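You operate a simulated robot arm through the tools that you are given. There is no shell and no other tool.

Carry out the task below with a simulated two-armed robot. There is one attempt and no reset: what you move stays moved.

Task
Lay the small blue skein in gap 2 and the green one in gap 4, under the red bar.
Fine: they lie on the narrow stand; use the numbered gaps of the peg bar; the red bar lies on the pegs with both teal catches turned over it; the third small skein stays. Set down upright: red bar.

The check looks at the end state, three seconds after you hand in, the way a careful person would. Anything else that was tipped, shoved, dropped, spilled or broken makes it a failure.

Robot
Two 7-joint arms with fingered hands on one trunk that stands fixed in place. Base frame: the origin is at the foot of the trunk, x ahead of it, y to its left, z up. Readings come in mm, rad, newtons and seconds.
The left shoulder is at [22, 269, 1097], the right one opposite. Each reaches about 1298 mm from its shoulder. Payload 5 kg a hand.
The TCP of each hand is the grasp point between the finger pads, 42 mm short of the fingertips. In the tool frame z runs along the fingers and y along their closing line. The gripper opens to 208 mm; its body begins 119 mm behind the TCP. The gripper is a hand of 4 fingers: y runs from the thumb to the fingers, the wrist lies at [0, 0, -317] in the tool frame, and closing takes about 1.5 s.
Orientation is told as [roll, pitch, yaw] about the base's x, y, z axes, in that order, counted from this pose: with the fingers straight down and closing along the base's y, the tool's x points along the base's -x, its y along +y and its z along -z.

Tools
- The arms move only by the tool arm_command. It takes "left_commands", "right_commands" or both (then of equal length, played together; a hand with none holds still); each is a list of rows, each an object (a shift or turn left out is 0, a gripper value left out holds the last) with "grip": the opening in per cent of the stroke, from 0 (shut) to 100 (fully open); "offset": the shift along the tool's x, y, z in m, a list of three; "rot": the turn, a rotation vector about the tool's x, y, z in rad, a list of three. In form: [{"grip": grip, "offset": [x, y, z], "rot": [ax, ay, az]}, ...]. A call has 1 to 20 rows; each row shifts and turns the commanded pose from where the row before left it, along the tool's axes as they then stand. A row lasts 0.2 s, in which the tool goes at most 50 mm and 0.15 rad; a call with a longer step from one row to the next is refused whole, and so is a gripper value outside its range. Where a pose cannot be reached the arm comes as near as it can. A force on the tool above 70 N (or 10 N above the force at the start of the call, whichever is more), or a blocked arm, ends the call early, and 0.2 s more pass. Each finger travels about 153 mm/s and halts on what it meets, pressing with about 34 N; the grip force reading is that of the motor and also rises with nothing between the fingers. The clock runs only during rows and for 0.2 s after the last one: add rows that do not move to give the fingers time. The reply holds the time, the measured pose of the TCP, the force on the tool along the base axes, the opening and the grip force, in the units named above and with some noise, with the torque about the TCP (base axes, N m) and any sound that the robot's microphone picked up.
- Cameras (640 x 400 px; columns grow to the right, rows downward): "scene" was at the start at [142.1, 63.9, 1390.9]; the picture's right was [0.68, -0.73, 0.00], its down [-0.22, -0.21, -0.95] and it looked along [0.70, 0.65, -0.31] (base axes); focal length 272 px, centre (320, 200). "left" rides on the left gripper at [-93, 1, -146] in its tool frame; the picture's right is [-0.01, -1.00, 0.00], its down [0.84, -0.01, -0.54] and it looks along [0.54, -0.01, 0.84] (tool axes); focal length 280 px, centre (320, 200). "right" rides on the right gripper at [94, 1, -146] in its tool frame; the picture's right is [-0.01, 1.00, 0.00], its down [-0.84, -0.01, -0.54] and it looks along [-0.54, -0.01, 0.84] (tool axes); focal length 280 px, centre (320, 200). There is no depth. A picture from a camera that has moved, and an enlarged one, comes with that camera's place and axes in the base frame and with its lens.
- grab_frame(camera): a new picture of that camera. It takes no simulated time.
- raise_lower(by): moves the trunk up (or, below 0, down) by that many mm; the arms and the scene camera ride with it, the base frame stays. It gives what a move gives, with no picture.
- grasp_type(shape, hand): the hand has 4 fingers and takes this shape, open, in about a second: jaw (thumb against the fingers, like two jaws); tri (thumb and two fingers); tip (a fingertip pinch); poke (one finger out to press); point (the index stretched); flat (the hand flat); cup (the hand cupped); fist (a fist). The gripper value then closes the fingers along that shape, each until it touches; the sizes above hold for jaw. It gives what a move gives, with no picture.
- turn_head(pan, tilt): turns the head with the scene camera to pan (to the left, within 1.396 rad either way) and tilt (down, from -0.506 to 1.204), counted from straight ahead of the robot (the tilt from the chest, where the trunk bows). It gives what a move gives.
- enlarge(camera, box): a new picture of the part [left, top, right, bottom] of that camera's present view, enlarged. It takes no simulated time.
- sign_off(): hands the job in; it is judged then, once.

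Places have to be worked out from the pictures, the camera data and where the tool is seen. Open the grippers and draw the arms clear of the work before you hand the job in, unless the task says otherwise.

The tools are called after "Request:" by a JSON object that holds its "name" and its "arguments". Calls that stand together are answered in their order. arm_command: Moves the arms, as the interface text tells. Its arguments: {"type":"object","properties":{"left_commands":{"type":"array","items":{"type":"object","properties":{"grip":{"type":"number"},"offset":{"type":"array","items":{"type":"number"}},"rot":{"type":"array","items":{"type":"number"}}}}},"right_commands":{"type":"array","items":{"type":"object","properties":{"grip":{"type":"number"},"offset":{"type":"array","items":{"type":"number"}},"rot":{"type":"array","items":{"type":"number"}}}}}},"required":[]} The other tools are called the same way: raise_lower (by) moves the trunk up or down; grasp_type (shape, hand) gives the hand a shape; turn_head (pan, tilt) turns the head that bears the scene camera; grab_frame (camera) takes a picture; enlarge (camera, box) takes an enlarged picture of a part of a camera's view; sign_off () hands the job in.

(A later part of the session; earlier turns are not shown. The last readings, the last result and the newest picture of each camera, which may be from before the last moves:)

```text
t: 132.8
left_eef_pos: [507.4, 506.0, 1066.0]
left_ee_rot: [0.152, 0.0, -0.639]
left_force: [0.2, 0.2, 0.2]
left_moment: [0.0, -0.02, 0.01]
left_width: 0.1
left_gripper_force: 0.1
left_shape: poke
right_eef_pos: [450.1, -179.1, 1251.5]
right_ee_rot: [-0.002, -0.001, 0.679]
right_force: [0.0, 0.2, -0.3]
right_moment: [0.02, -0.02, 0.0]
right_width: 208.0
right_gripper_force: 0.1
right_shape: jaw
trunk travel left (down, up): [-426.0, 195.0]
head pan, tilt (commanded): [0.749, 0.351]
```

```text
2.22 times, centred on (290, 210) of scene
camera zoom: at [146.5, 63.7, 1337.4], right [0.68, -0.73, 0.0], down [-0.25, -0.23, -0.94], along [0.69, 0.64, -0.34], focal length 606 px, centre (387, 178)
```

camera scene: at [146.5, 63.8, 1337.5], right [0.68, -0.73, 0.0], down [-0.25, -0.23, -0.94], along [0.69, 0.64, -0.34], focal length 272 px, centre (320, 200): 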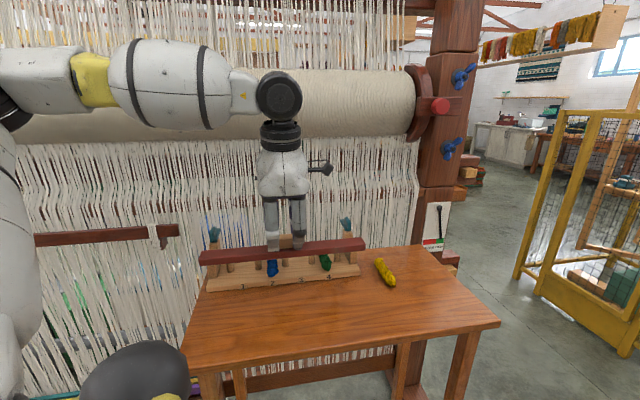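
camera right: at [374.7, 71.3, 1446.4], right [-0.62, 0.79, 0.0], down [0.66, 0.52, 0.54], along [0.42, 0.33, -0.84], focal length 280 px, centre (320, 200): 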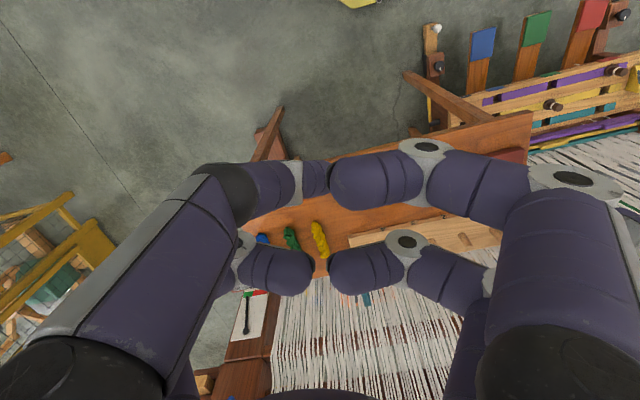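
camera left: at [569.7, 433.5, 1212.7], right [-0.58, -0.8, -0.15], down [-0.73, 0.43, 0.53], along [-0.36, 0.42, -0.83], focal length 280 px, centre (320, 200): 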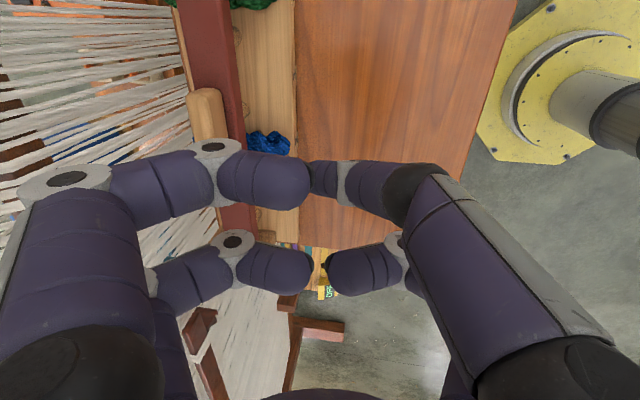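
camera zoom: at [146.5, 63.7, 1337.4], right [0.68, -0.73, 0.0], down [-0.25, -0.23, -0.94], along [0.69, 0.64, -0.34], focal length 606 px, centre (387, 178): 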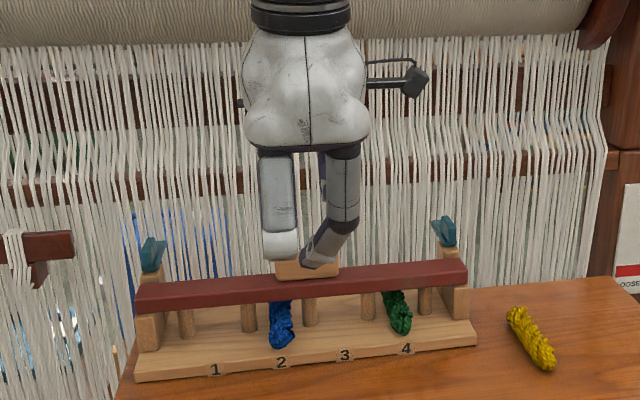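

The poke finger bends inward and protrudes little. I try the "point" shape for a straighter finger.

Request:
{"name": "grasp_type", "arguments": {"hand": "left", "shape": "point"}}

Request:
{"name": "grab_frame", "arguments": {"camera": "left"}}

Request:
{"name": "enlarge", "arguments": {"camera": "scene", "box": [180, 120, 400, 300]}}

```text
t: 133.7
left_eef_pos: [508.3, 505.7, 1067.7]
left_ee_rot: [0.152, -0.001, -0.638]
left_force: [0.3, -0.2, 0.4]
left_moment: [0.0, 0.02, -0.01]
left_width: 201.9
left_gripper_force: 0.0
left_shape: point
right_eef_pos: [449.7, -178.1, 1252.1]
right_ee_rot: [0.0, -0.003, 0.68]
right_force: [-0.5, -0.2, 0.3]
right_moment: [-0.01, 0.01, 0.05]
right_width: 207.9
right_gripper_force: 0.0
right_shape: jaw
trunk travel left (down, up): [-426.0, 195.0]
head pan, tilt (commanded): [0.749, 0.351]
```

```text
taken
camera left: at [569.8, 433.6, 1212.6], right [-0.58, -0.8, -0.15], down [-0.73, 0.43, 0.53], along [-0.36, 0.42, -0.83], focal length 280 px, centre (320, 200)
```

left: 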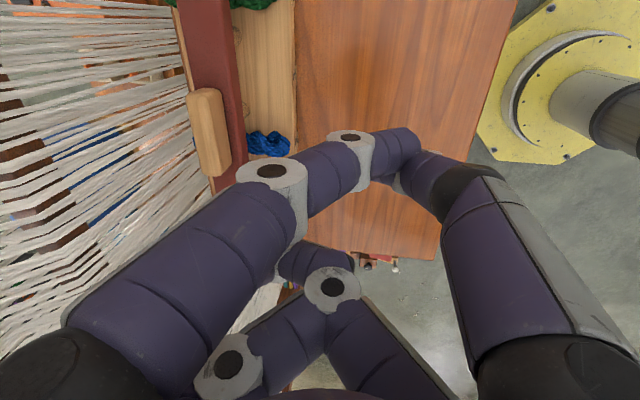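

```text
2.22 times, centred on (290, 210) of scene
camera zoom: at [146.5, 63.8, 1337.4], right [0.68, -0.73, 0.0], down [-0.25, -0.23, -0.94], along [0.69, 0.64, -0.34], focal length 606 px, centre (387, 178)
```

zoom: 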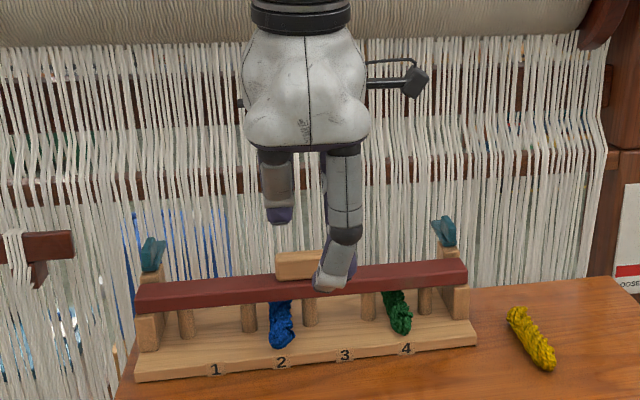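

The "point" shape isn't straight either. A fully open jaw, however, has nearly vertical fingers 112 mm off centre – ideal pegs for turning the catches while the hand body stays well away from the loom. I return to open jaw, level the hand, and move toward the right catch.

Request:
{"name": "grasp_type", "arguments": {"hand": "left", "shape": "jaw"}}

Request:
{"name": "arm_command", "arguments": {"left_commands": [{"grip": 100, "rot": [0.15, 0, -0.004]}, {"offset": [-0.03, 0, 0]}, {"offset": [-0.03, 0, 0]}, {"offset": [-0.03, 0, 0]}, {"offset": [-0.03, 0.005, 0]}, {}]}}

Request:
{"name": "grab_frame", "arguments": {"camera": "left"}}

Request:
{"name": "grab_frame", "arguments": {"camera": "scene"}}

```text
t: 134.6
left_eef_pos: [506.3, 506.8, 1067.8]
left_ee_rot: [0.152, 0.001, -0.638]
left_force: [-0.3, -0.1, 0.8]
left_moment: [0.0, 0.01, -0.01]
left_width: 208.0
left_gripper_force: 0.1
left_shape: jaw
right_eef_pos: [449.3, -178.5, 1251.6]
right_ee_rot: [-0.002, -0.002, 0.679]
right_force: [0.4, 0.4, 0.2]
right_moment: [0.0, 0.0, 0.0]
right_width: 207.8
right_gripper_force: 0.1
right_shape: jaw
trunk travel left (down, up): [-426.0, 195.0]
head pan, tilt (commanded): [0.749, 0.351]
```

```text
t: 136.0
left_eef_pos: [605.8, 437.5, 1067.4]
left_ee_rot: [0.002, -0.001, -0.634]
left_force: [0.3, 0.2, 0.0]
left_moment: [0.03, 0.01, 0.0]
left_width: 207.9
left_gripper_force: 0.2
left_shape: jaw
right_eef_pos: [448.8, -180.2, 1252.4]
right_ee_rot: [-0.001, -0.001, 0.679]
right_force: [-0.3, -0.2, 0.4]
right_moment: [-0.02, -0.01, -0.01]
right_width: 207.7
right_gripper_force: 0.0
right_shape: jaw
trunk travel left (down, up): [-426.0, 195.0]
head pan, tilt (commanded): [0.749, 0.351]
```

```text
taken
camera left: at [681.8, 383.0, 1214.9], right [-0.58, -0.81, 0.0], down [-0.69, 0.49, 0.54], along [-0.44, 0.31, -0.84], focal length 280 px, centre (320, 200)
```

left: 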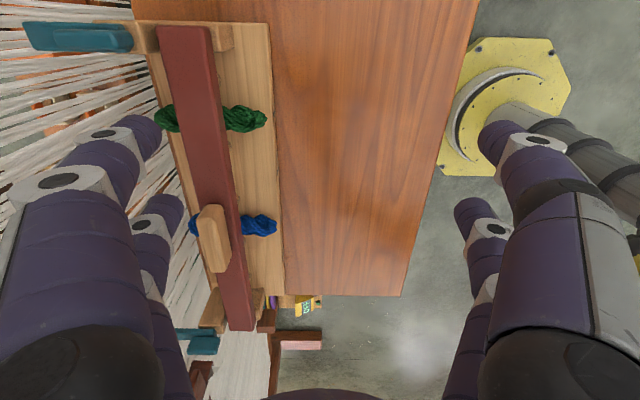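

```text
taken
camera scene: at [146.3, 63.7, 1337.6], right [0.68, -0.73, 0.0], down [-0.25, -0.23, -0.94], along [0.69, 0.64, -0.34], focal length 272 px, centre (320, 200)
```

scene: 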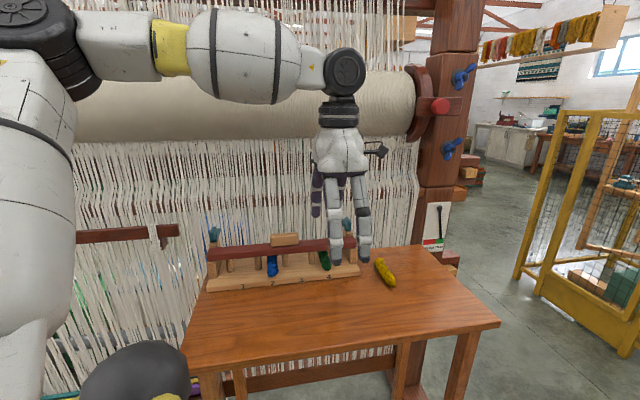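

The view confirms both skeins lie under the bar in gaps 2 and 4. I zoom on the right catch from the hand camera to locate its pivot.

Request:
{"name": "enlarge", "arguments": {"camera": "left", "box": [10, 0, 250, 150]}}

Request:
{"name": "enlarge", "arguments": {"camera": "scene", "box": [320, 200, 384, 264]}}

```text
2.67 times, centred on (130, 75) of left
camera zoom: at [681.8, 383.0, 1214.9], right [-0.58, -0.81, 0.0], down [-0.69, 0.49, 0.54], along [-0.44, 0.31, -0.84], focal length 748 px, centre (827, 533)
```

zoom: 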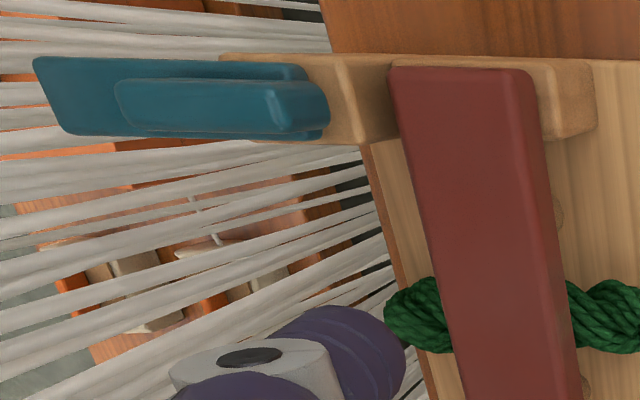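

```text
6.25 times, centred on (352, 232) of scene
camera zoom: at [146.3, 63.7, 1337.6], right [0.68, -0.73, 0.0], down [-0.25, -0.23, -0.94], along [0.69, 0.64, -0.34], focal length 1703 px, centre (120, 0)
```

zoom: 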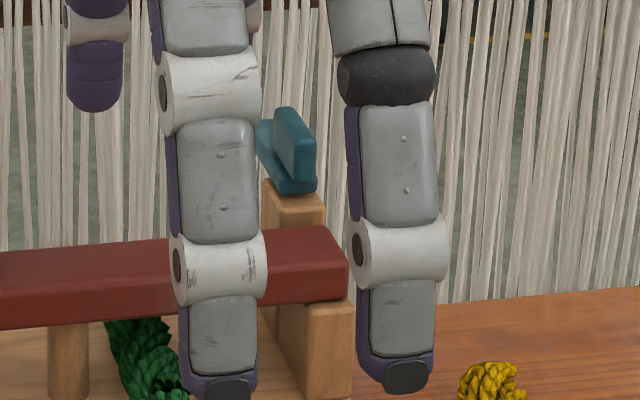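

Right catch measured: fin t≈295–306, n≈861–903, top z≈989; plate top z≈968; pivot ≈(t 301, n 870). I move so the loom-side finger (at TCP+30 t, +114 n) stands on the inner side of the fin, still above it.

Request:
{"name": "arm_command", "arguments": {"left_commands": [{"rot": [0, 0, 0.0095]}, {"offset": [-0.013, 0.0328, 0]}, {"offset": [-0.013, 0.0328, 0]}, {}]}}

Request:
{"name": "grab_frame", "arguments": {"camera": "left"}}

Request:
{"name": "enlarge", "arguments": {"camera": "scene", "box": [300, 170, 400, 270]}}

```text
t: 137.0
left_eef_pos: [665.4, 474.1, 1067.7]
left_ee_rot: [0.002, 0.001, -0.647]
left_force: [-0.2, -1.4, 0.9]
left_moment: [0.0, 0.02, -0.02]
left_width: 207.9
left_gripper_force: 0.1
left_shape: jaw
right_eef_pos: [449.7, -178.2, 1251.5]
right_ee_rot: [-0.001, -0.003, 0.678]
right_force: [-0.4, 0.4, -0.3]
right_moment: [0.01, 0.01, 0.0]
right_width: 207.7
right_gripper_force: 0.1
right_shape: jaw
trunk travel left (down, up): [-426.0, 195.0]
head pan, tilt (commanded): [0.749, 0.351]
```

```text
taken
camera left: at [740.5, 419.4, 1214.9], right [-0.59, -0.81, 0.0], down [-0.68, 0.5, 0.54], along [-0.43, 0.32, -0.84], focal length 280 px, centre (320, 200)
```

left: 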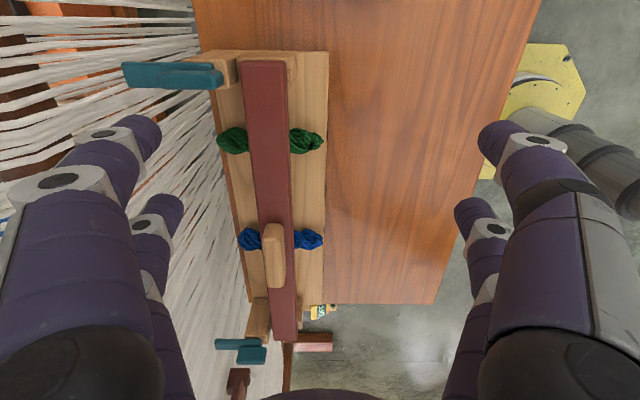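

```text
4.00 times, centred on (350, 220) of scene
camera zoom: at [146.4, 63.9, 1337.5], right [0.68, -0.73, 0.0], down [-0.25, -0.23, -0.94], along [0.69, 0.64, -0.34], focal length 1090 px, centre (200, 120)
```

zoom: 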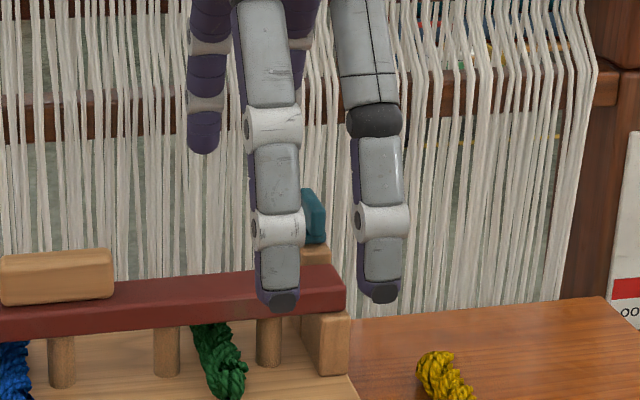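

The pushing finger is at about (t 278, n 892), inside of the fin. I descend 54 mm so its tip engages the fin height without touching the plate.

Request:
{"name": "arm_command", "arguments": {"left_commands": [{"offset": [0, 0, 0.018]}, {"offset": [0, 0, 0.018]}, {"offset": [0, 0, 0.018]}, {}]}}

Request:
{"name": "enlarge", "arguments": {"camera": "left", "box": [80, 30, 280, 170]}}

Request:
{"name": "enlarge", "arguments": {"camera": "scene", "box": [310, 190, 390, 270]}}

```text
t: 138.0
left_eef_pos: [664.7, 473.7, 1012.0]
left_ee_rot: [0.001, 0.0, -0.645]
left_force: [0.3, -0.5, 0.0]
left_moment: [0.03, -0.03, -0.01]
left_width: 208.1
left_gripper_force: 0.1
left_shape: jaw
right_eef_pos: [448.3, -179.2, 1252.7]
right_ee_rot: [-0.002, -0.002, 0.68]
right_force: [0.1, -0.3, -1.0]
right_moment: [0.03, -0.03, 0.0]
right_width: 207.8
right_gripper_force: 0.1
right_shape: jaw
trunk travel left (down, up): [-426.0, 195.0]
head pan, tilt (commanded): [0.749, 0.351]
```

```text
2.86 times, centred on (180, 100) of left
camera zoom: at [739.5, 419.4, 1159.9], right [-0.59, -0.81, 0.0], down [-0.68, 0.5, 0.54], along [-0.43, 0.32, -0.84], focal length 801 px, centre (720, 486)
```

zoom: 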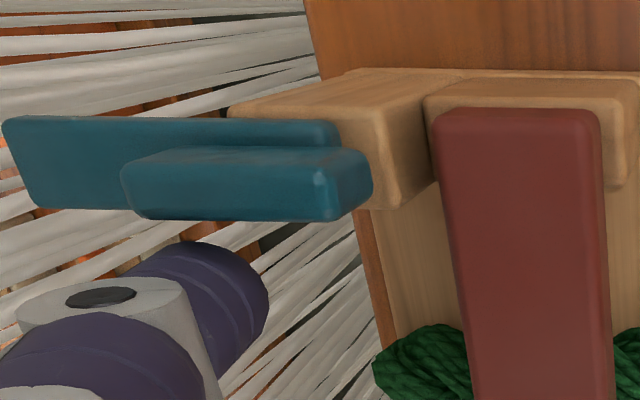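

```text
5.00 times, centred on (350, 230) of scene
camera zoom: at [146.3, 63.6, 1337.5], right [0.68, -0.73, 0.0], down [-0.25, -0.23, -0.94], along [0.69, 0.64, -0.34], focal length 1363 px, centre (170, 50)
```

zoom: 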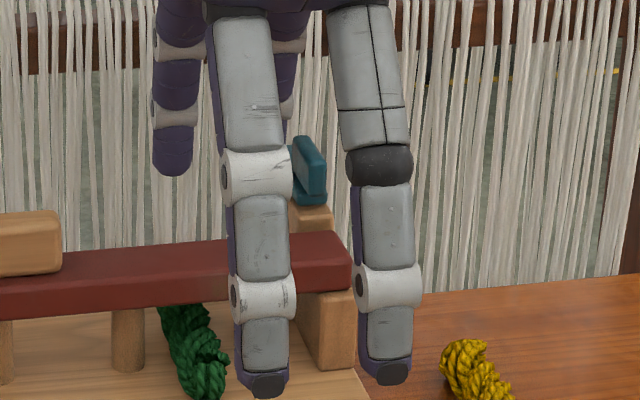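

The tip is beside the fin at the right height. I push outward (+t) along the first part of the arc and watch force and picture.

Request:
{"name": "arm_command", "arguments": {"left_commands": [{"offset": [-0.006, 0.0025, 0]}, {"offset": [-0.006, 0.0025, 0]}, {"offset": [-0.0085, 0.0015, 0]}, {"offset": [-0.0085, 0.0015, 0]}, {}]}}

Request:
{"name": "enlarge", "arguments": {"camera": "left", "box": [80, 30, 280, 170]}}

```text
t: 139.0
left_eef_pos: [678.5, 473.7, 1013.4]
left_ee_rot: [-0.001, 0.021, -0.625]
left_force: [-51.3, 26.9, 17.1]
left_moment: [2.02, -0.41, 6.06]
left_width: 207.4
left_gripper_force: 0.1
left_shape: jaw
right_eef_pos: [448.4, -178.0, 1253.0]
right_ee_rot: [-0.002, -0.005, 0.681]
right_force: [1.2, -1.1, -0.4]
right_moment: [0.23, 0.11, 0.02]
right_width: 208.1
right_gripper_force: 0.1
right_shape: jaw
trunk travel left (down, up): [-426.0, 195.0]
head pan, tilt (commanded): [0.749, 0.351]
stopped in row 4 (left hand): the force on the tool passed its limit at 77 N (the readings are from after the stop); the commanded pose is now the measured one
```

```text
2.86 times, centred on (180, 100) of left
camera zoom: at [758.0, 418.4, 1158.1], right [-0.58, -0.82, 0.0], down [-0.68, 0.48, 0.56], along [-0.46, 0.32, -0.83], focal length 801 px, centre (720, 486)
```

zoom: 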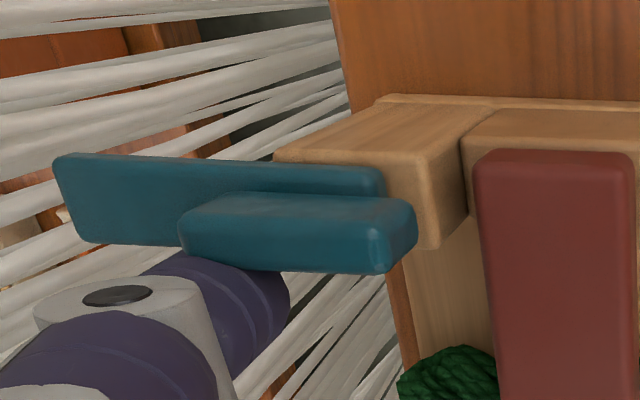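

The catch refused to turn outward (force limit). I back off immediately and check that nothing shifted.

Request:
{"name": "arm_command", "arguments": {"left_commands": [{"offset": [0.01, 0, 0]}, {"offset": [0.01, 0, 0]}, {}]}}

Request:
{"name": "enlarge", "arguments": {"camera": "scene", "box": [190, 200, 390, 325]}}

Request:
{"name": "grab_frame", "arguments": {"camera": "left"}}

```text
t: 139.8
left_eef_pos: [672.5, 480.3, 1011.4]
left_ee_rot: [-0.003, 0.01, -0.641]
left_force: [-0.5, -0.3, -0.3]
left_moment: [0.04, -0.04, 0.0]
left_width: 208.1
left_gripper_force: 0.0
left_shape: jaw
right_eef_pos: [449.2, -180.1, 1251.3]
right_ee_rot: [-0.001, -0.002, 0.677]
right_force: [-0.2, -0.7, -0.2]
right_moment: [0.03, -0.02, -0.03]
right_width: 208.1
right_gripper_force: 0.0
right_shape: jaw
trunk travel left (down, up): [-426.0, 195.0]
head pan, tilt (commanded): [0.749, 0.351]
```

```text
3.20 times, centred on (290, 262) of scene
camera zoom: at [146.3, 63.4, 1337.4], right [0.68, -0.73, 0.0], down [-0.25, -0.23, -0.94], along [0.69, 0.64, -0.34], focal length 872 px, centre (416, 0)
```

zoom: 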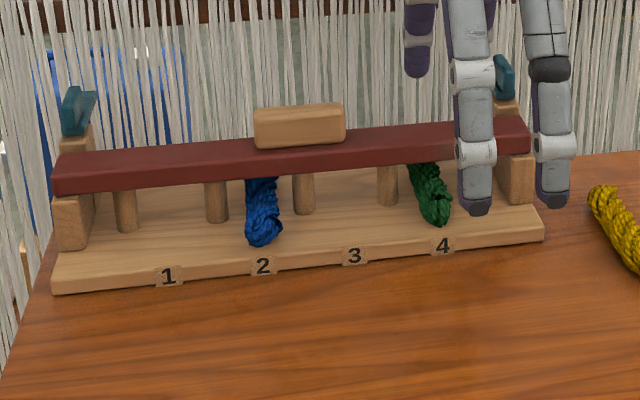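

```text
taken
camera left: at [748.5, 424.1, 1157.7], right [-0.59, -0.81, 0.0], down [-0.68, 0.49, 0.55], along [-0.44, 0.32, -0.84], focal length 280 px, centre (320, 200)
```

left: 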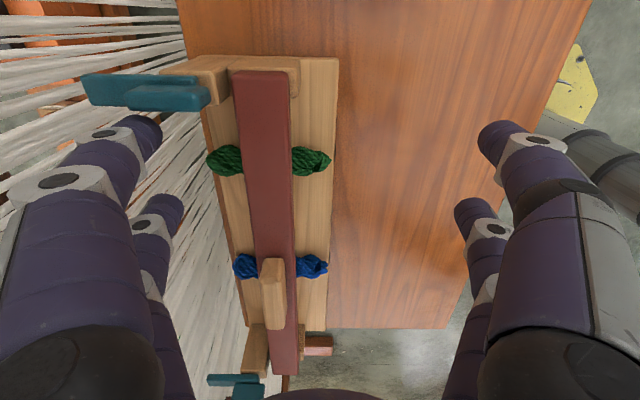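

Nothing shifted; the catch evidently has a stop in that direction. I lift over the fin and go to its outer side to turn it inward (over the bar side) instead.

Request:
{"name": "arm_command", "arguments": {"left_commands": [{"offset": [0, 0, -0.02]}, {"offset": [0, 0, -0.02]}, {"offset": [-0.024, -0.004, 0], "rot": [0, -0.01, 0.002]}, {"offset": [-0.024, -0.004, 0]}, {}]}}

Request:
{"name": "grab_frame", "arguments": {"camera": "left"}}

Request:
{"name": "enlarge", "arguments": {"camera": "scene", "box": [310, 190, 390, 270]}}

```text
t: 141.0
left_eef_pos: [702.4, 446.8, 1052.0]
left_ee_rot: [-0.002, 0.001, -0.639]
left_force: [0.0, 0.2, 0.0]
left_moment: [0.0, 0.01, 0.0]
left_width: 207.8
left_gripper_force: 0.0
left_shape: jaw
right_eef_pos: [449.3, -178.5, 1251.3]
right_ee_rot: [0.0, -0.001, 0.678]
right_force: [-0.2, 0.9, -0.8]
right_moment: [-0.05, 0.0, 0.02]
right_width: 207.9
right_gripper_force: 0.1
right_shape: jaw
trunk travel left (down, up): [-426.0, 195.0]
head pan, tilt (commanded): [0.749, 0.351]
```

```text
taken
camera left: at [779.5, 391.9, 1197.8], right [-0.58, -0.81, 0.0], down [-0.68, 0.49, 0.54], along [-0.44, 0.31, -0.84], focal length 280 px, centre (320, 200)
```

left: 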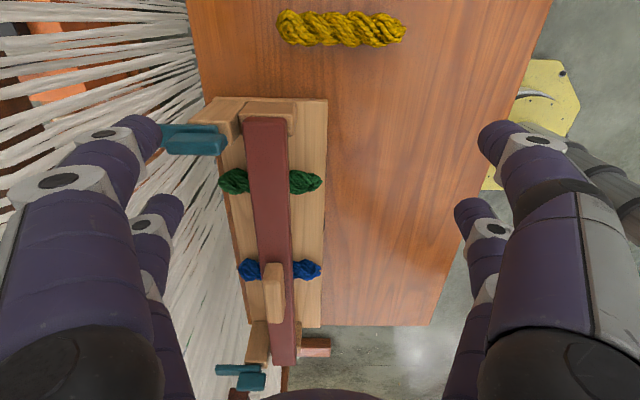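

```text
5.00 times, centred on (350, 230) of scene
camera zoom: at [146.4, 63.9, 1337.4], right [0.68, -0.73, 0.0], down [-0.25, -0.23, -0.94], along [0.69, 0.64, -0.34], focal length 1363 px, centre (170, 50)
```

zoom: 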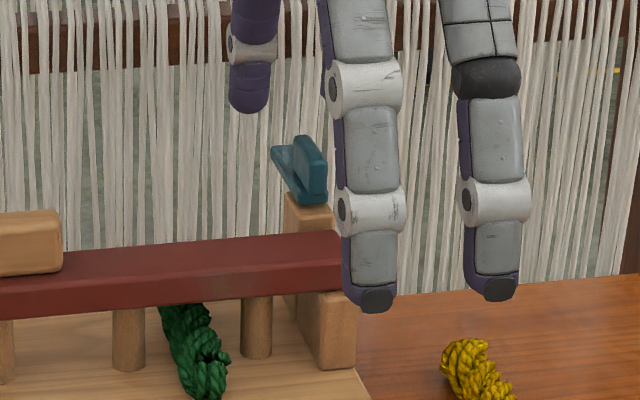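

Peg finger now at (t 324, n 893), outside the fin. I descend to engagement height and push inward in small steps.

Request:
{"name": "arm_command", "arguments": {"left_commands": [{"offset": [0, 0, 0.02]}, {"offset": [0, 0, 0.02]}, {"offset": [0.004, 0.0005, 0]}, {"offset": [0.004, 0.0005, 0]}, {"offset": [0.004, 0.0005, 0]}, {}]}}

Request:
{"name": "enlarge", "arguments": {"camera": "left", "box": [80, 60, 280, 200]}}

Request:
{"name": "enlarge", "arguments": {"camera": "scene", "box": [310, 190, 390, 270]}}

```text
t: 142.4
left_eef_pos: [695.1, 453.5, 1011.5]
left_ee_rot: [-0.002, 0.001, -0.639]
left_force: [0.3, -0.2, -0.8]
left_moment: [0.0, 0.01, -0.03]
left_width: 208.1
left_gripper_force: 0.1
left_shape: jaw
right_eef_pos: [449.6, -178.3, 1251.9]
right_ee_rot: [-0.002, -0.002, 0.68]
right_force: [0.1, 0.2, -0.9]
right_moment: [0.03, 0.02, -0.03]
right_width: 207.8
right_gripper_force: 0.0
right_shape: jaw
trunk travel left (down, up): [-426.0, 195.0]
head pan, tilt (commanded): [0.749, 0.351]
```

```text
2.86 times, centred on (180, 130) of left
camera zoom: at [771.1, 399.4, 1157.7], right [-0.58, -0.81, 0.0], down [-0.68, 0.49, 0.54], along [-0.44, 0.31, -0.84], focal length 801 px, centre (720, 400)
```

zoom: 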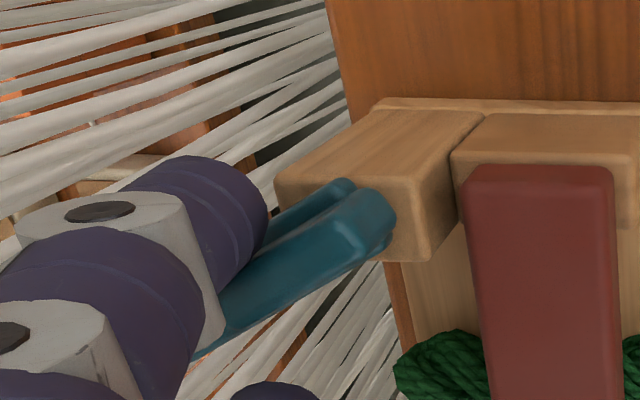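

```text
5.00 times, centred on (350, 230) of scene
camera zoom: at [146.5, 63.7, 1337.4], right [0.68, -0.73, 0.0], down [-0.25, -0.23, -0.94], along [0.69, 0.64, -0.34], focal length 1363 px, centre (170, 50)
```

zoom: 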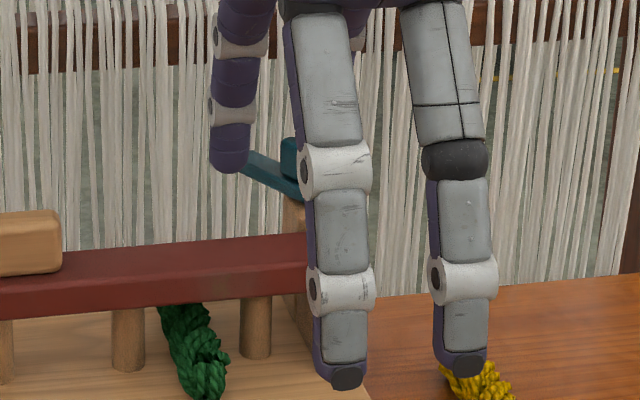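

It turns easily inward (~30° already). I raise 2 mm for plate clearance and continue along the arc to about 90°.

Request:
{"name": "arm_command", "arguments": {"left_commands": [{"offset": [0.0045, 0.002, -0.002]}, {"offset": [0.0045, 0.002, 0]}, {"offset": [0.0049, 0.0009, 0]}, {"offset": [0.0049, 0.0009, 0]}, {"offset": [0.0051, -0.0023, 0]}, {"offset": [0.0051, -0.0023, 0]}, {"offset": [0.0045, -0.004, 0]}, {"offset": [0.0045, -0.004, 0]}, {}]}}

Request:
{"name": "enlarge", "arguments": {"camera": "left", "box": [60, 60, 300, 210]}}

Request:
{"name": "enlarge", "arguments": {"camera": "scene", "box": [300, 190, 380, 270]}}

```text
t: 144.4
left_eef_pos: [660.5, 470.7, 1014.2]
left_ee_rot: [-0.002, 0.002, -0.64]
left_force: [-0.3, 0.1, 0.2]
left_moment: [-0.01, 0.02, 0.04]
left_width: 208.0
left_gripper_force: 0.0
left_shape: jaw
right_eef_pos: [449.0, -178.9, 1250.8]
right_ee_rot: [-0.003, -0.004, 0.679]
right_force: [0.3, -0.5, -0.4]
right_moment: [-0.01, 0.0, 0.02]
right_width: 207.7
right_gripper_force: 0.0
right_shape: jaw
trunk travel left (down, up): [-426.0, 195.0]
head pan, tilt (commanded): [0.749, 0.351]
```

```text
2.67 times, centred on (180, 135) of left
camera zoom: at [736.8, 417.1, 1159.9], right [-0.58, -0.81, 0.0], down [-0.68, 0.49, 0.54], along [-0.44, 0.31, -0.84], focal length 748 px, centre (693, 373)
```

zoom: 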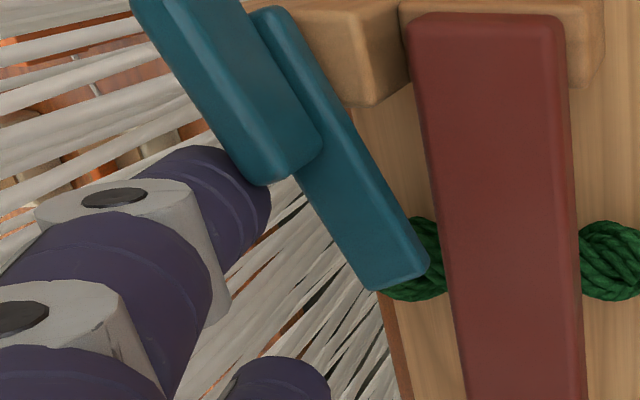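

```text
5.00 times, centred on (340, 230) of scene
camera zoom: at [146.5, 63.8, 1337.4], right [0.68, -0.73, 0.0], down [-0.25, -0.23, -0.94], along [0.69, 0.64, -0.34], focal length 1363 px, centre (220, 50)
```

zoom: 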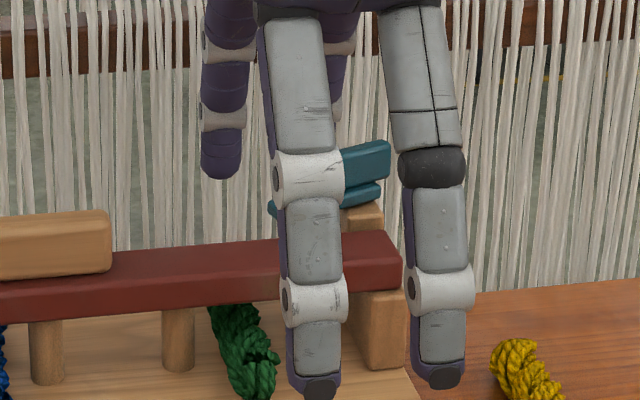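

The catch has passed 90° with almost no resistance. I continue along the arc toward 180°.

Request:
{"name": "arm_command", "arguments": {"left_commands": [{"offset": [0.002, -0.0055, 0]}, {"offset": [0.002, -0.0055, 0]}, {"offset": [0.0004, -0.006, 0]}, {"offset": [0.0004, -0.006, 0]}, {"offset": [-0.0023, -0.0055, 0]}, {"offset": [-0.0023, -0.0055, 0]}, {}]}}

Request:
{"name": "enlarge", "arguments": {"camera": "left", "box": [60, 40, 300, 190]}}

Request:
{"name": "enlarge", "arguments": {"camera": "scene", "box": [300, 190, 380, 270]}}

```text
t: 146.0
left_eef_pos: [639.2, 444.6, 1014.0]
left_ee_rot: [-0.002, 0.002, -0.64]
left_force: [-1.5, 0.0, -0.1]
left_moment: [0.03, -0.01, 0.06]
left_width: 208.2
left_gripper_force: 0.1
left_shape: jaw
right_eef_pos: [449.8, -178.2, 1251.5]
right_ee_rot: [-0.001, 0.0, 0.678]
right_force: [-0.7, 0.4, -1.5]
right_moment: [-0.02, 0.02, -0.01]
right_width: 207.8
right_gripper_force: 0.0
right_shape: jaw
trunk travel left (down, up): [-426.0, 195.0]
head pan, tilt (commanded): [0.749, 0.351]
```

```text
2.67 times, centred on (180, 115) of left
camera zoom: at [716.1, 389.3, 1160.1], right [-0.58, -0.81, 0.0], down [-0.68, 0.49, 0.54], along [-0.44, 0.31, -0.84], focal length 748 px, centre (693, 427)
```

zoom: 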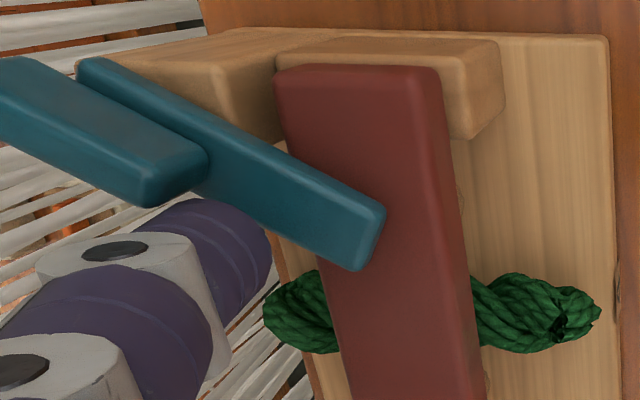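

```text
5.00 times, centred on (340, 230) of scene
camera zoom: at [146.4, 63.8, 1337.4], right [0.68, -0.73, 0.0], down [-0.25, -0.23, -0.94], along [0.69, 0.64, -0.34], focal length 1363 px, centre (220, 50)
```

zoom: 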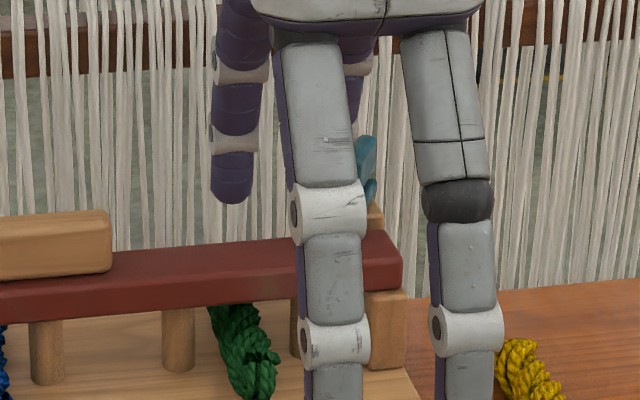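

The plate already crosses the bar at ~150°. I push the last part so it points straight over the bar.

Request:
{"name": "arm_command", "arguments": {"left_commands": [{"offset": [-0.004, -0.003, 0]}, {"offset": [-0.003, -0.003, 0]}, {"offset": [-0.002, 0, 0]}, {}]}}

Request:
{"name": "enlarge", "arguments": {"camera": "left", "box": [60, 40, 300, 190]}}

```text
t: 147.0
left_eef_pos: [639.0, 439.0, 1013.3]
left_ee_rot: [-0.004, 0.006, -0.633]
left_force: [-32.0, 26.1, -1.9]
left_moment: [0.81, 1.39, 5.29]
left_width: 208.2
left_gripper_force: 0.1
left_shape: jaw
right_eef_pos: [449.0, -176.6, 1251.9]
right_ee_rot: [-0.004, -0.002, 0.679]
right_force: [0.2, -0.1, 0.4]
right_moment: [0.01, 0.02, 0.0]
right_width: 207.8
right_gripper_force: 0.1
right_shape: jaw
trunk travel left (down, up): [-426.0, 195.0]
head pan, tilt (commanded): [0.749, 0.351]
```

```text
2.67 times, centred on (180, 115) of left
camera zoom: at [717.4, 383.4, 1158.8], right [-0.58, -0.81, 0.0], down [-0.68, 0.49, 0.54], along [-0.44, 0.31, -0.84], focal length 748 px, centre (693, 427)
```

zoom: 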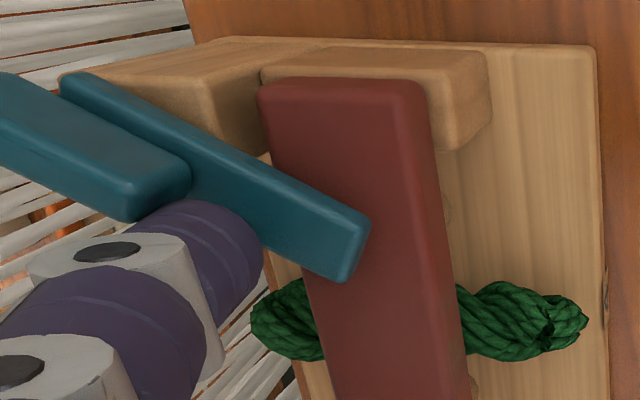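

There's ~40 N resistance now with the plate lying across the bar at ~150° – likely its end stop. I relax the push and look closely.

Request:
{"name": "arm_command", "arguments": {"left_commands": [{"offset": [0.004, 0, 0]}, {"offset": [0.006, 0.004, 0]}, {"offset": [0, 0, -0.02]}, {"offset": [0, 0, -0.02]}, {"offset": [0.02, -0.02, 0]}, {"offset": [0.02, -0.02, 0]}, {"offset": [0.02, -0.02, 0]}, {}]}}

Request:
{"name": "enlarge", "arguments": {"camera": "scene", "box": [310, 195, 390, 265]}}

Request:
{"name": "grab_frame", "arguments": {"camera": "left"}}

```text
t: 148.8
left_eef_pos: [553.7, 433.2, 1054.6]
left_ee_rot: [-0.003, 0.002, -0.638]
left_force: [-1.1, 0.2, 0.6]
left_moment: [0.01, -0.04, -0.01]
left_width: 207.8
left_gripper_force: 0.1
left_shape: jaw
right_eef_pos: [450.1, -178.7, 1251.3]
right_ee_rot: [0.0, -0.002, 0.679]
right_force: [-0.4, -0.5, -0.8]
right_moment: [-0.02, -0.03, -0.01]
right_width: 208.0
right_gripper_force: 0.0
right_shape: jaw
trunk travel left (down, up): [-426.0, 195.0]
head pan, tilt (commanded): [0.749, 0.351]
```

```text
5.71 times, centred on (350, 230) of scene
camera zoom: at [146.6, 63.6, 1337.3], right [0.68, -0.73, 0.0], down [-0.25, -0.23, -0.94], along [0.69, 0.64, -0.34], focal length 1557 px, centre (149, 29)
```

zoom: 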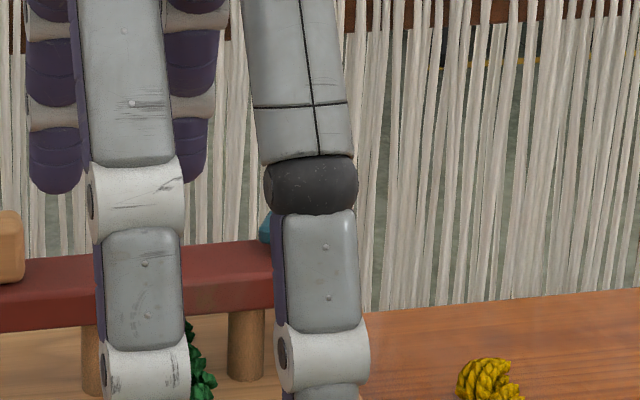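

```text
taken
camera left: at [630.8, 377.8, 1200.5], right [-0.58, -0.81, 0.0], down [-0.68, 0.49, 0.54], along [-0.44, 0.31, -0.84], focal length 280 px, centre (320, 200)
```

left: 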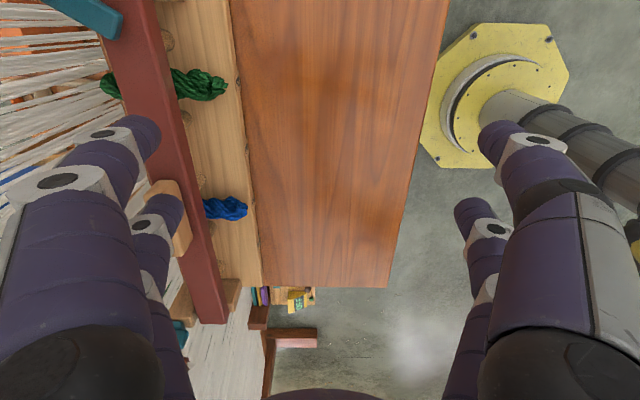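

I move the hand left along the front, toward the left catch, which also frees the view of the right one.

Request:
{"name": "arm_command", "arguments": {"left_commands": [{"offset": [0.039, 0, 0]}, {"offset": [0.039, 0, 0]}, {"offset": [0.039, 0, 0]}, {"offset": [0.039, 0, 0]}, {"offset": [0.039, 0, 0]}, {"offset": [0.039, 0, 0]}, {"offset": [0.039, 0, 0]}, {}]}}

Request:
{"name": "enlarge", "arguments": {"camera": "scene", "box": [310, 195, 390, 265]}}

Request:
{"name": "enlarge", "arguments": {"camera": "scene", "box": [190, 200, 390, 325]}}

Request:
{"name": "grab_frame", "arguments": {"camera": "left"}}

```text
t: 150.6
left_eef_pos: [336.2, 593.5, 1053.2]
left_ee_rot: [-0.002, 0.003, -0.638]
left_force: [0.2, -0.4, -0.1]
left_moment: [-0.01, 0.1, -0.01]
left_width: 208.0
left_gripper_force: 0.1
left_shape: jaw
right_eef_pos: [450.5, -177.9, 1251.7]
right_ee_rot: [0.0, -0.002, 0.68]
right_force: [-0.6, 0.1, 0.2]
right_moment: [0.01, 0.0, 0.03]
right_width: 207.9
right_gripper_force: 0.0
right_shape: jaw
trunk travel left (down, up): [-426.0, 195.0]
head pan, tilt (commanded): [0.749, 0.351]
```

```text
5.71 times, centred on (350, 230) of scene
camera zoom: at [146.8, 63.5, 1337.5], right [0.68, -0.73, 0.0], down [-0.25, -0.23, -0.94], along [0.69, 0.64, -0.34], focal length 1557 px, centre (149, 29)
```

zoom: 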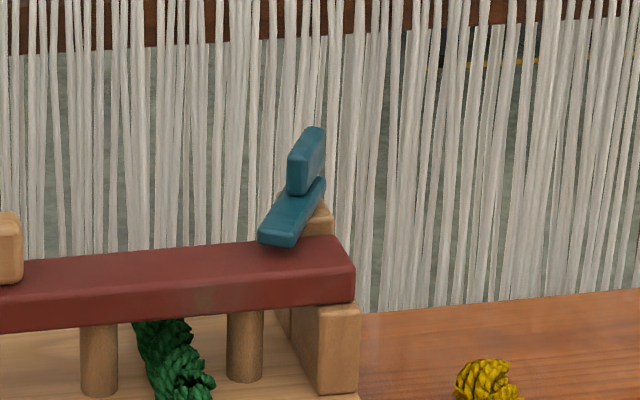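

```text
3.20 times, centred on (290, 262) of scene
camera zoom: at [146.8, 63.5, 1337.5], right [0.68, -0.73, 0.0], down [-0.25, -0.23, -0.94], along [0.69, 0.64, -0.34], focal length 872 px, centre (416, 0)
```

zoom: 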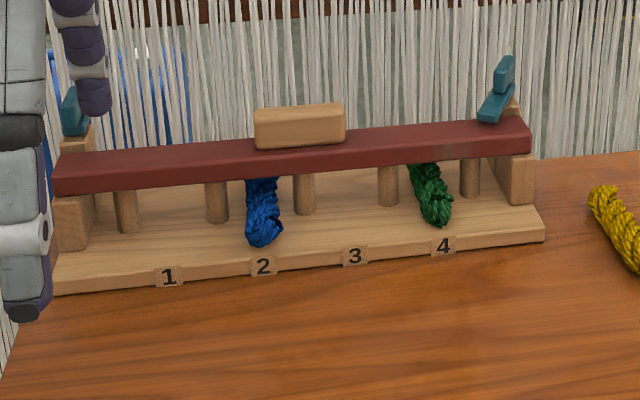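

```text
taken
camera left: at [411.4, 538.2, 1200.2], right [-0.59, -0.81, 0.0], down [-0.68, 0.49, 0.54], along [-0.44, 0.32, -0.84], focal length 280 px, centre (320, 200)
```

left: 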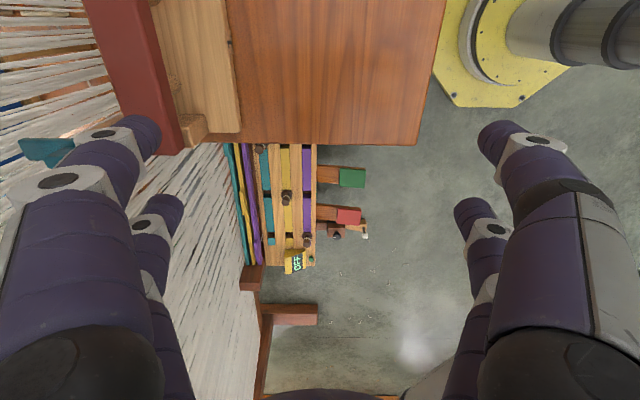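

The right catch now lies over the bar. I zoom on the left catch from the hand camera to locate it.

Request:
{"name": "enlarge", "arguments": {"camera": "left", "box": [0, 80, 240, 230]}}

```text
2.67 times, centred on (120, 155) of left
camera zoom: at [411.4, 538.2, 1200.2], right [-0.59, -0.81, 0.0], down [-0.68, 0.49, 0.54], along [-0.44, 0.32, -0.84], focal length 748 px, centre (853, 320)
```

zoom: 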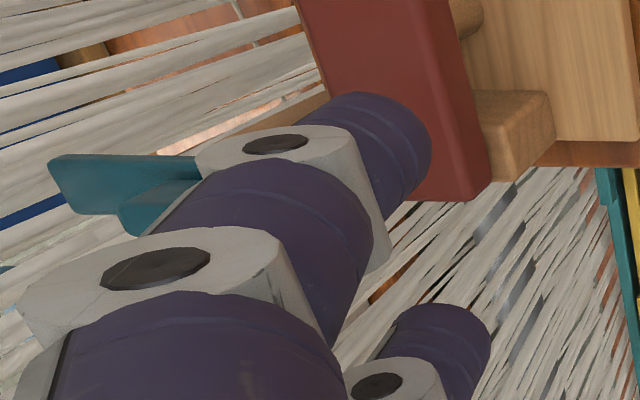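

The finger hides it, but by symmetry and earlier views the left fin is at t≈-95, n≈861–903. I move forward so the other loom-side finger (TCP −30 t) ends up outside the left fin, still above it.

Request:
{"name": "arm_command", "arguments": {"left_commands": [{"offset": [0.001, 0.034, 0], "rot": [0, 0, 0.005]}, {"offset": [0.001, 0.034, 0]}, {"offset": [0.001, 0.034, 0]}, {}]}}

Request:
{"name": "grab_frame", "arguments": {"camera": "left"}}

Request:
{"name": "enlarge", "arguments": {"camera": "scene", "box": [170, 180, 270, 280]}}

```text
t: 151.6
left_eef_pos: [394.0, 676.8, 1055.8]
left_ee_rot: [-0.002, 0.0, -0.644]
left_force: [0.2, 0.6, 0.3]
left_moment: [0.02, -0.02, 0.0]
left_width: 207.9
left_gripper_force: 0.1
left_shape: jaw
right_eef_pos: [449.7, -178.0, 1252.6]
right_ee_rot: [-0.001, -0.001, 0.679]
right_force: [-0.9, -0.8, 0.6]
right_moment: [0.07, 0.01, 0.04]
right_width: 208.0
right_gripper_force: 0.0
right_shape: jaw
trunk travel left (down, up): [-426.0, 195.0]
head pan, tilt (commanded): [0.749, 0.351]
```

```text
taken
camera left: at [469.4, 621.9, 1202.3], right [-0.59, -0.81, 0.0], down [-0.68, 0.5, 0.54], along [-0.44, 0.32, -0.84], focal length 280 px, centre (320, 200)
```

left: 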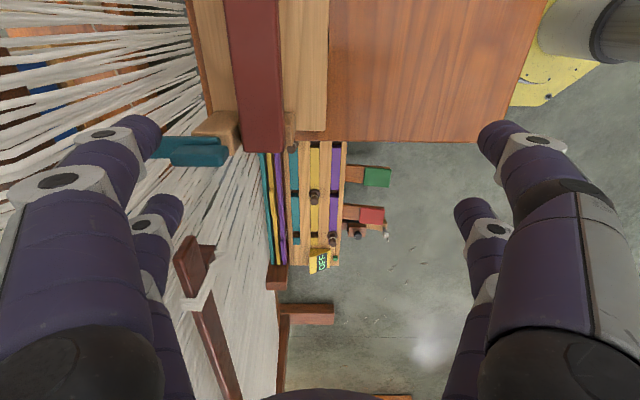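

```text
4.00 times, centred on (220, 230) of scene
camera zoom: at [146.4, 63.7, 1337.5], right [0.68, -0.73, 0.0], down [-0.25, -0.23, -0.94], along [0.69, 0.64, -0.34], focal length 1090 px, centre (720, 80)
```

zoom: 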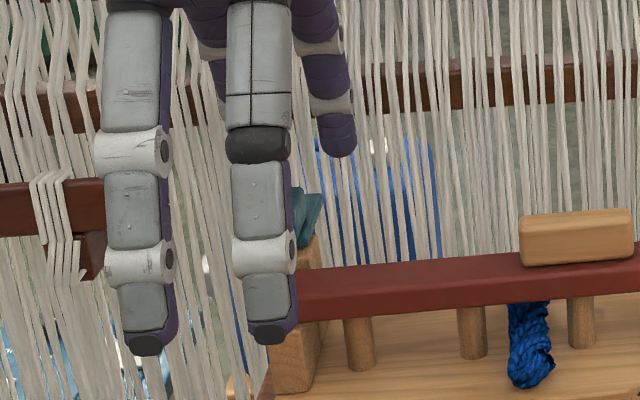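

The left catch is visible between the two loom-side fingers. I zoom for its exact place.

Request:
{"name": "enlarge", "arguments": {"camera": "left", "box": [100, 90, 260, 230]}}

```text
2.86 times, centred on (180, 160) of left
camera zoom: at [469.4, 621.9, 1202.3], right [-0.59, -0.81, 0.0], down [-0.68, 0.5, 0.54], along [-0.44, 0.32, -0.84], focal length 801 px, centre (720, 314)
```

zoom: 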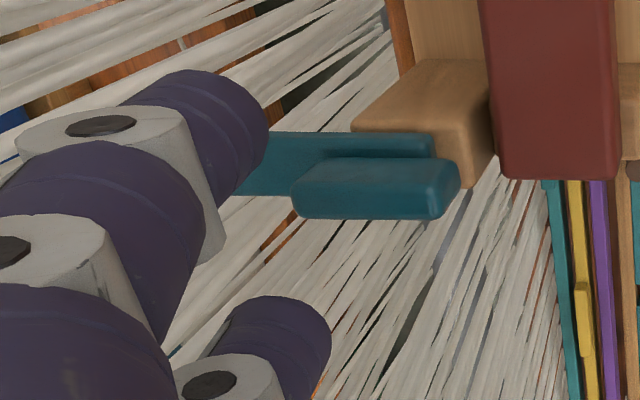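

Left fin: t≈-101…-91, n≈862–901, pivot ≈(-96, 870). The outer finger stands at t≈-121. I descend to engagement height and start pushing inward (+t).

Request:
{"name": "arm_command", "arguments": {"left_commands": [{"offset": [0, 0, 0.0208]}, {"offset": [0, 0, 0.0208]}, {"offset": [-0.004, 0.0005, 0]}, {"offset": [-0.004, 0.0005, 0]}, {"offset": [-0.004, 0.0005, 0]}, {"offset": [-0.004, 0.001, 0]}, {}]}}

Request:
{"name": "enlarge", "arguments": {"camera": "left", "box": [80, 80, 280, 240]}}

```text
t: 153.2
left_eef_pos: [407.9, 668.9, 1013.2]
left_ee_rot: [0.0, 0.002, -0.645]
left_force: [-0.9, 1.4, 0.3]
left_moment: [0.03, -0.03, 0.09]
left_width: 208.3
left_gripper_force: 0.1
left_shape: jaw
right_eef_pos: [449.2, -177.2, 1251.5]
right_ee_rot: [-0.001, -0.001, 0.679]
right_force: [-0.1, 0.2, -0.2]
right_moment: [-0.04, 0.02, -0.01]
right_width: 208.0
right_gripper_force: 0.0
right_shape: jaw
trunk travel left (down, up): [-426.0, 195.0]
head pan, tilt (commanded): [0.749, 0.351]
```

```text
2.50 times, centred on (180, 160) of left
camera zoom: at [484.1, 614.6, 1159.6], right [-0.59, -0.81, 0.0], down [-0.68, 0.5, 0.54], along [-0.44, 0.32, -0.84], focal length 701 px, centre (670, 300)
```

zoom: 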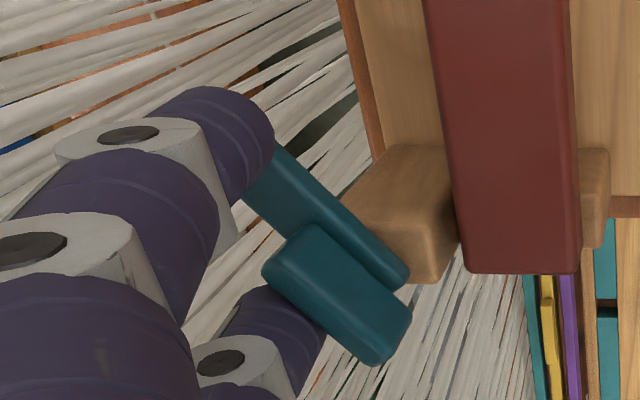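

It swings inward freely (~40° now). I raise 2 mm and continue around the arc.

Request:
{"name": "arm_command", "arguments": {"left_commands": [{"offset": [-0.004, 0.002, -0.002]}, {"offset": [-0.004, 0.002, 0]}, {"offset": [-0.0034, 0.0009, 0]}, {"offset": [-0.0034, 0.0009, 0]}, {"offset": [-0.0051, -0.0023, 0]}, {"offset": [-0.0051, -0.0023, 0]}, {"offset": [-0.0045, -0.004, 0]}, {"offset": [-0.0045, -0.004, 0]}, {}]}}

Request:
{"name": "enlarge", "arguments": {"camera": "left", "box": [80, 80, 280, 240]}}

```text
t: 155.2
left_eef_pos: [431.3, 643.1, 1015.7]
left_ee_rot: [-0.002, 0.003, -0.645]
left_force: [0.0, 0.4, -0.3]
left_moment: [0.02, 0.0, -0.03]
left_width: 208.2
left_gripper_force: 0.1
left_shape: jaw
right_eef_pos: [450.7, -178.8, 1251.4]
right_ee_rot: [-0.002, -0.001, 0.679]
right_force: [-0.4, -0.1, 0.5]
right_moment: [-0.01, -0.02, -0.01]
right_width: 207.8
right_gripper_force: 0.0
right_shape: jaw
trunk travel left (down, up): [-426.0, 195.0]
head pan, tilt (commanded): [0.749, 0.351]
```

```text
2.50 times, centred on (180, 160) of left
camera zoom: at [506.9, 588.8, 1161.0], right [-0.59, -0.81, 0.0], down [-0.68, 0.5, 0.54], along [-0.44, 0.32, -0.84], focal length 701 px, centre (670, 300)
```

zoom: 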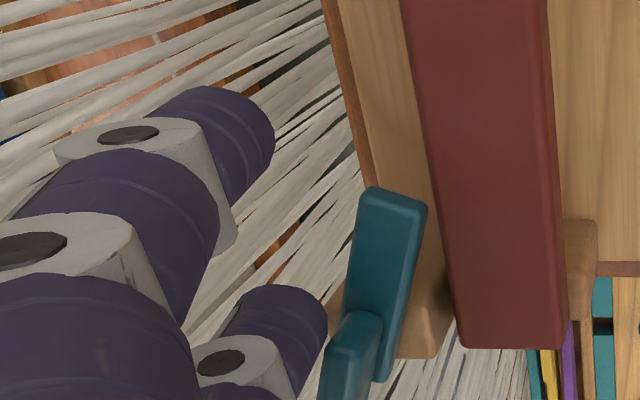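

Past 90°. I continue the arc toward the bar.

Request:
{"name": "arm_command", "arguments": {"left_commands": [{"offset": [-0.002, -0.0055, 0]}, {"offset": [-0.002, -0.0055, 0]}, {"offset": [-0.0004, -0.006, 0]}, {"offset": [-0.0004, -0.006, 0]}, {"offset": [0.0012, -0.0037, 0]}, {"offset": [0.0012, -0.0037, 0]}, {}]}}

Request:
{"name": "enlarge", "arguments": {"camera": "left", "box": [80, 100, 280, 260]}}

```text
t: 156.8
left_eef_pos: [414.4, 618.3, 1014.1]
left_ee_rot: [-0.002, 0.001, -0.645]
left_force: [0.6, -0.1, -0.1]
left_moment: [0.01, -0.01, 0.01]
left_width: 208.4
left_gripper_force: 0.0
left_shape: jaw
right_eef_pos: [448.6, -178.5, 1251.8]
right_ee_rot: [-0.002, -0.004, 0.679]
right_force: [-0.9, 0.1, 0.0]
right_moment: [-0.01, 0.02, 0.0]
right_width: 208.0
right_gripper_force: 0.1
right_shape: jaw
trunk travel left (down, up): [-426.0, 195.0]
head pan, tilt (commanded): [0.749, 0.351]
```

```text
2.50 times, centred on (180, 180) of left
camera zoom: at [490.4, 562.9, 1160.8], right [-0.59, -0.81, 0.0], down [-0.68, 0.5, 0.54], along [-0.44, 0.32, -0.84], focal length 701 px, centre (670, 250)
```

zoom: 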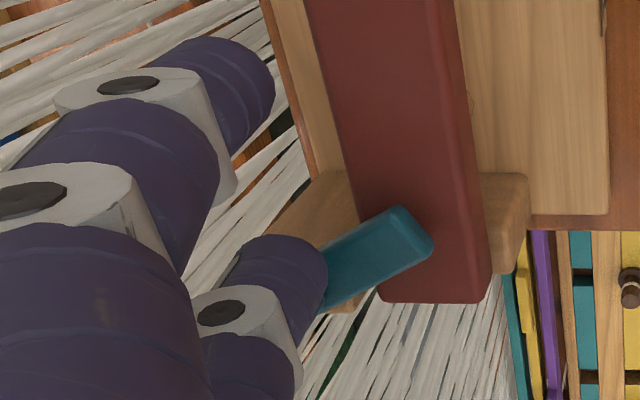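

The left plate now lies over the bar too. I nudge it gently the rest of the way until I feel its stop.

Request:
{"name": "arm_command", "arguments": {"left_commands": [{"offset": [0.0025, -0.002, 0]}, {"offset": [0.0025, -0.002, 0]}, {}]}}

Request:
{"name": "enlarge", "arguments": {"camera": "left", "box": [80, 100, 280, 260]}}

```text
t: 157.6
left_eef_pos: [407.9, 618.9, 1013.8]
left_ee_rot: [-0.002, -0.001, -0.644]
left_force: [2.1, -4.3, 1.5]
left_moment: [-0.05, -0.09, -0.41]
left_width: 207.9
left_gripper_force: 0.1
left_shape: jaw
right_eef_pos: [450.1, -178.9, 1252.0]
right_ee_rot: [0.0, -0.001, 0.679]
right_force: [0.3, 0.1, 0.2]
right_moment: [-0.02, 0.0, -0.02]
right_width: 207.7
right_gripper_force: 0.1
right_shape: jaw
trunk travel left (down, up): [-426.0, 195.0]
head pan, tilt (commanded): [0.749, 0.351]
```

```text
2.50 times, centred on (180, 180) of left
camera zoom: at [484.4, 563.1, 1161.2], right [-0.59, -0.81, 0.0], down [-0.68, 0.5, 0.54], along [-0.44, 0.32, -0.84], focal length 701 px, centre (670, 250)
```

zoom: 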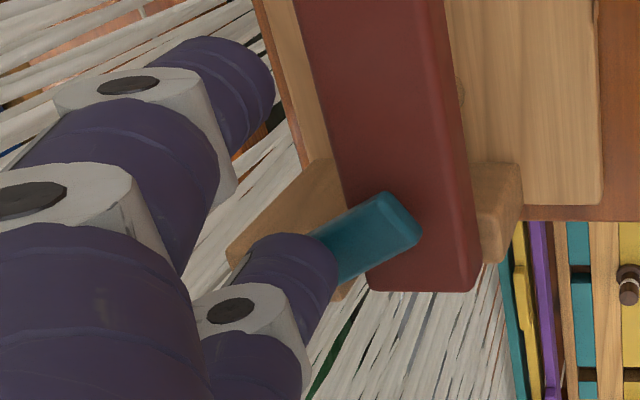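

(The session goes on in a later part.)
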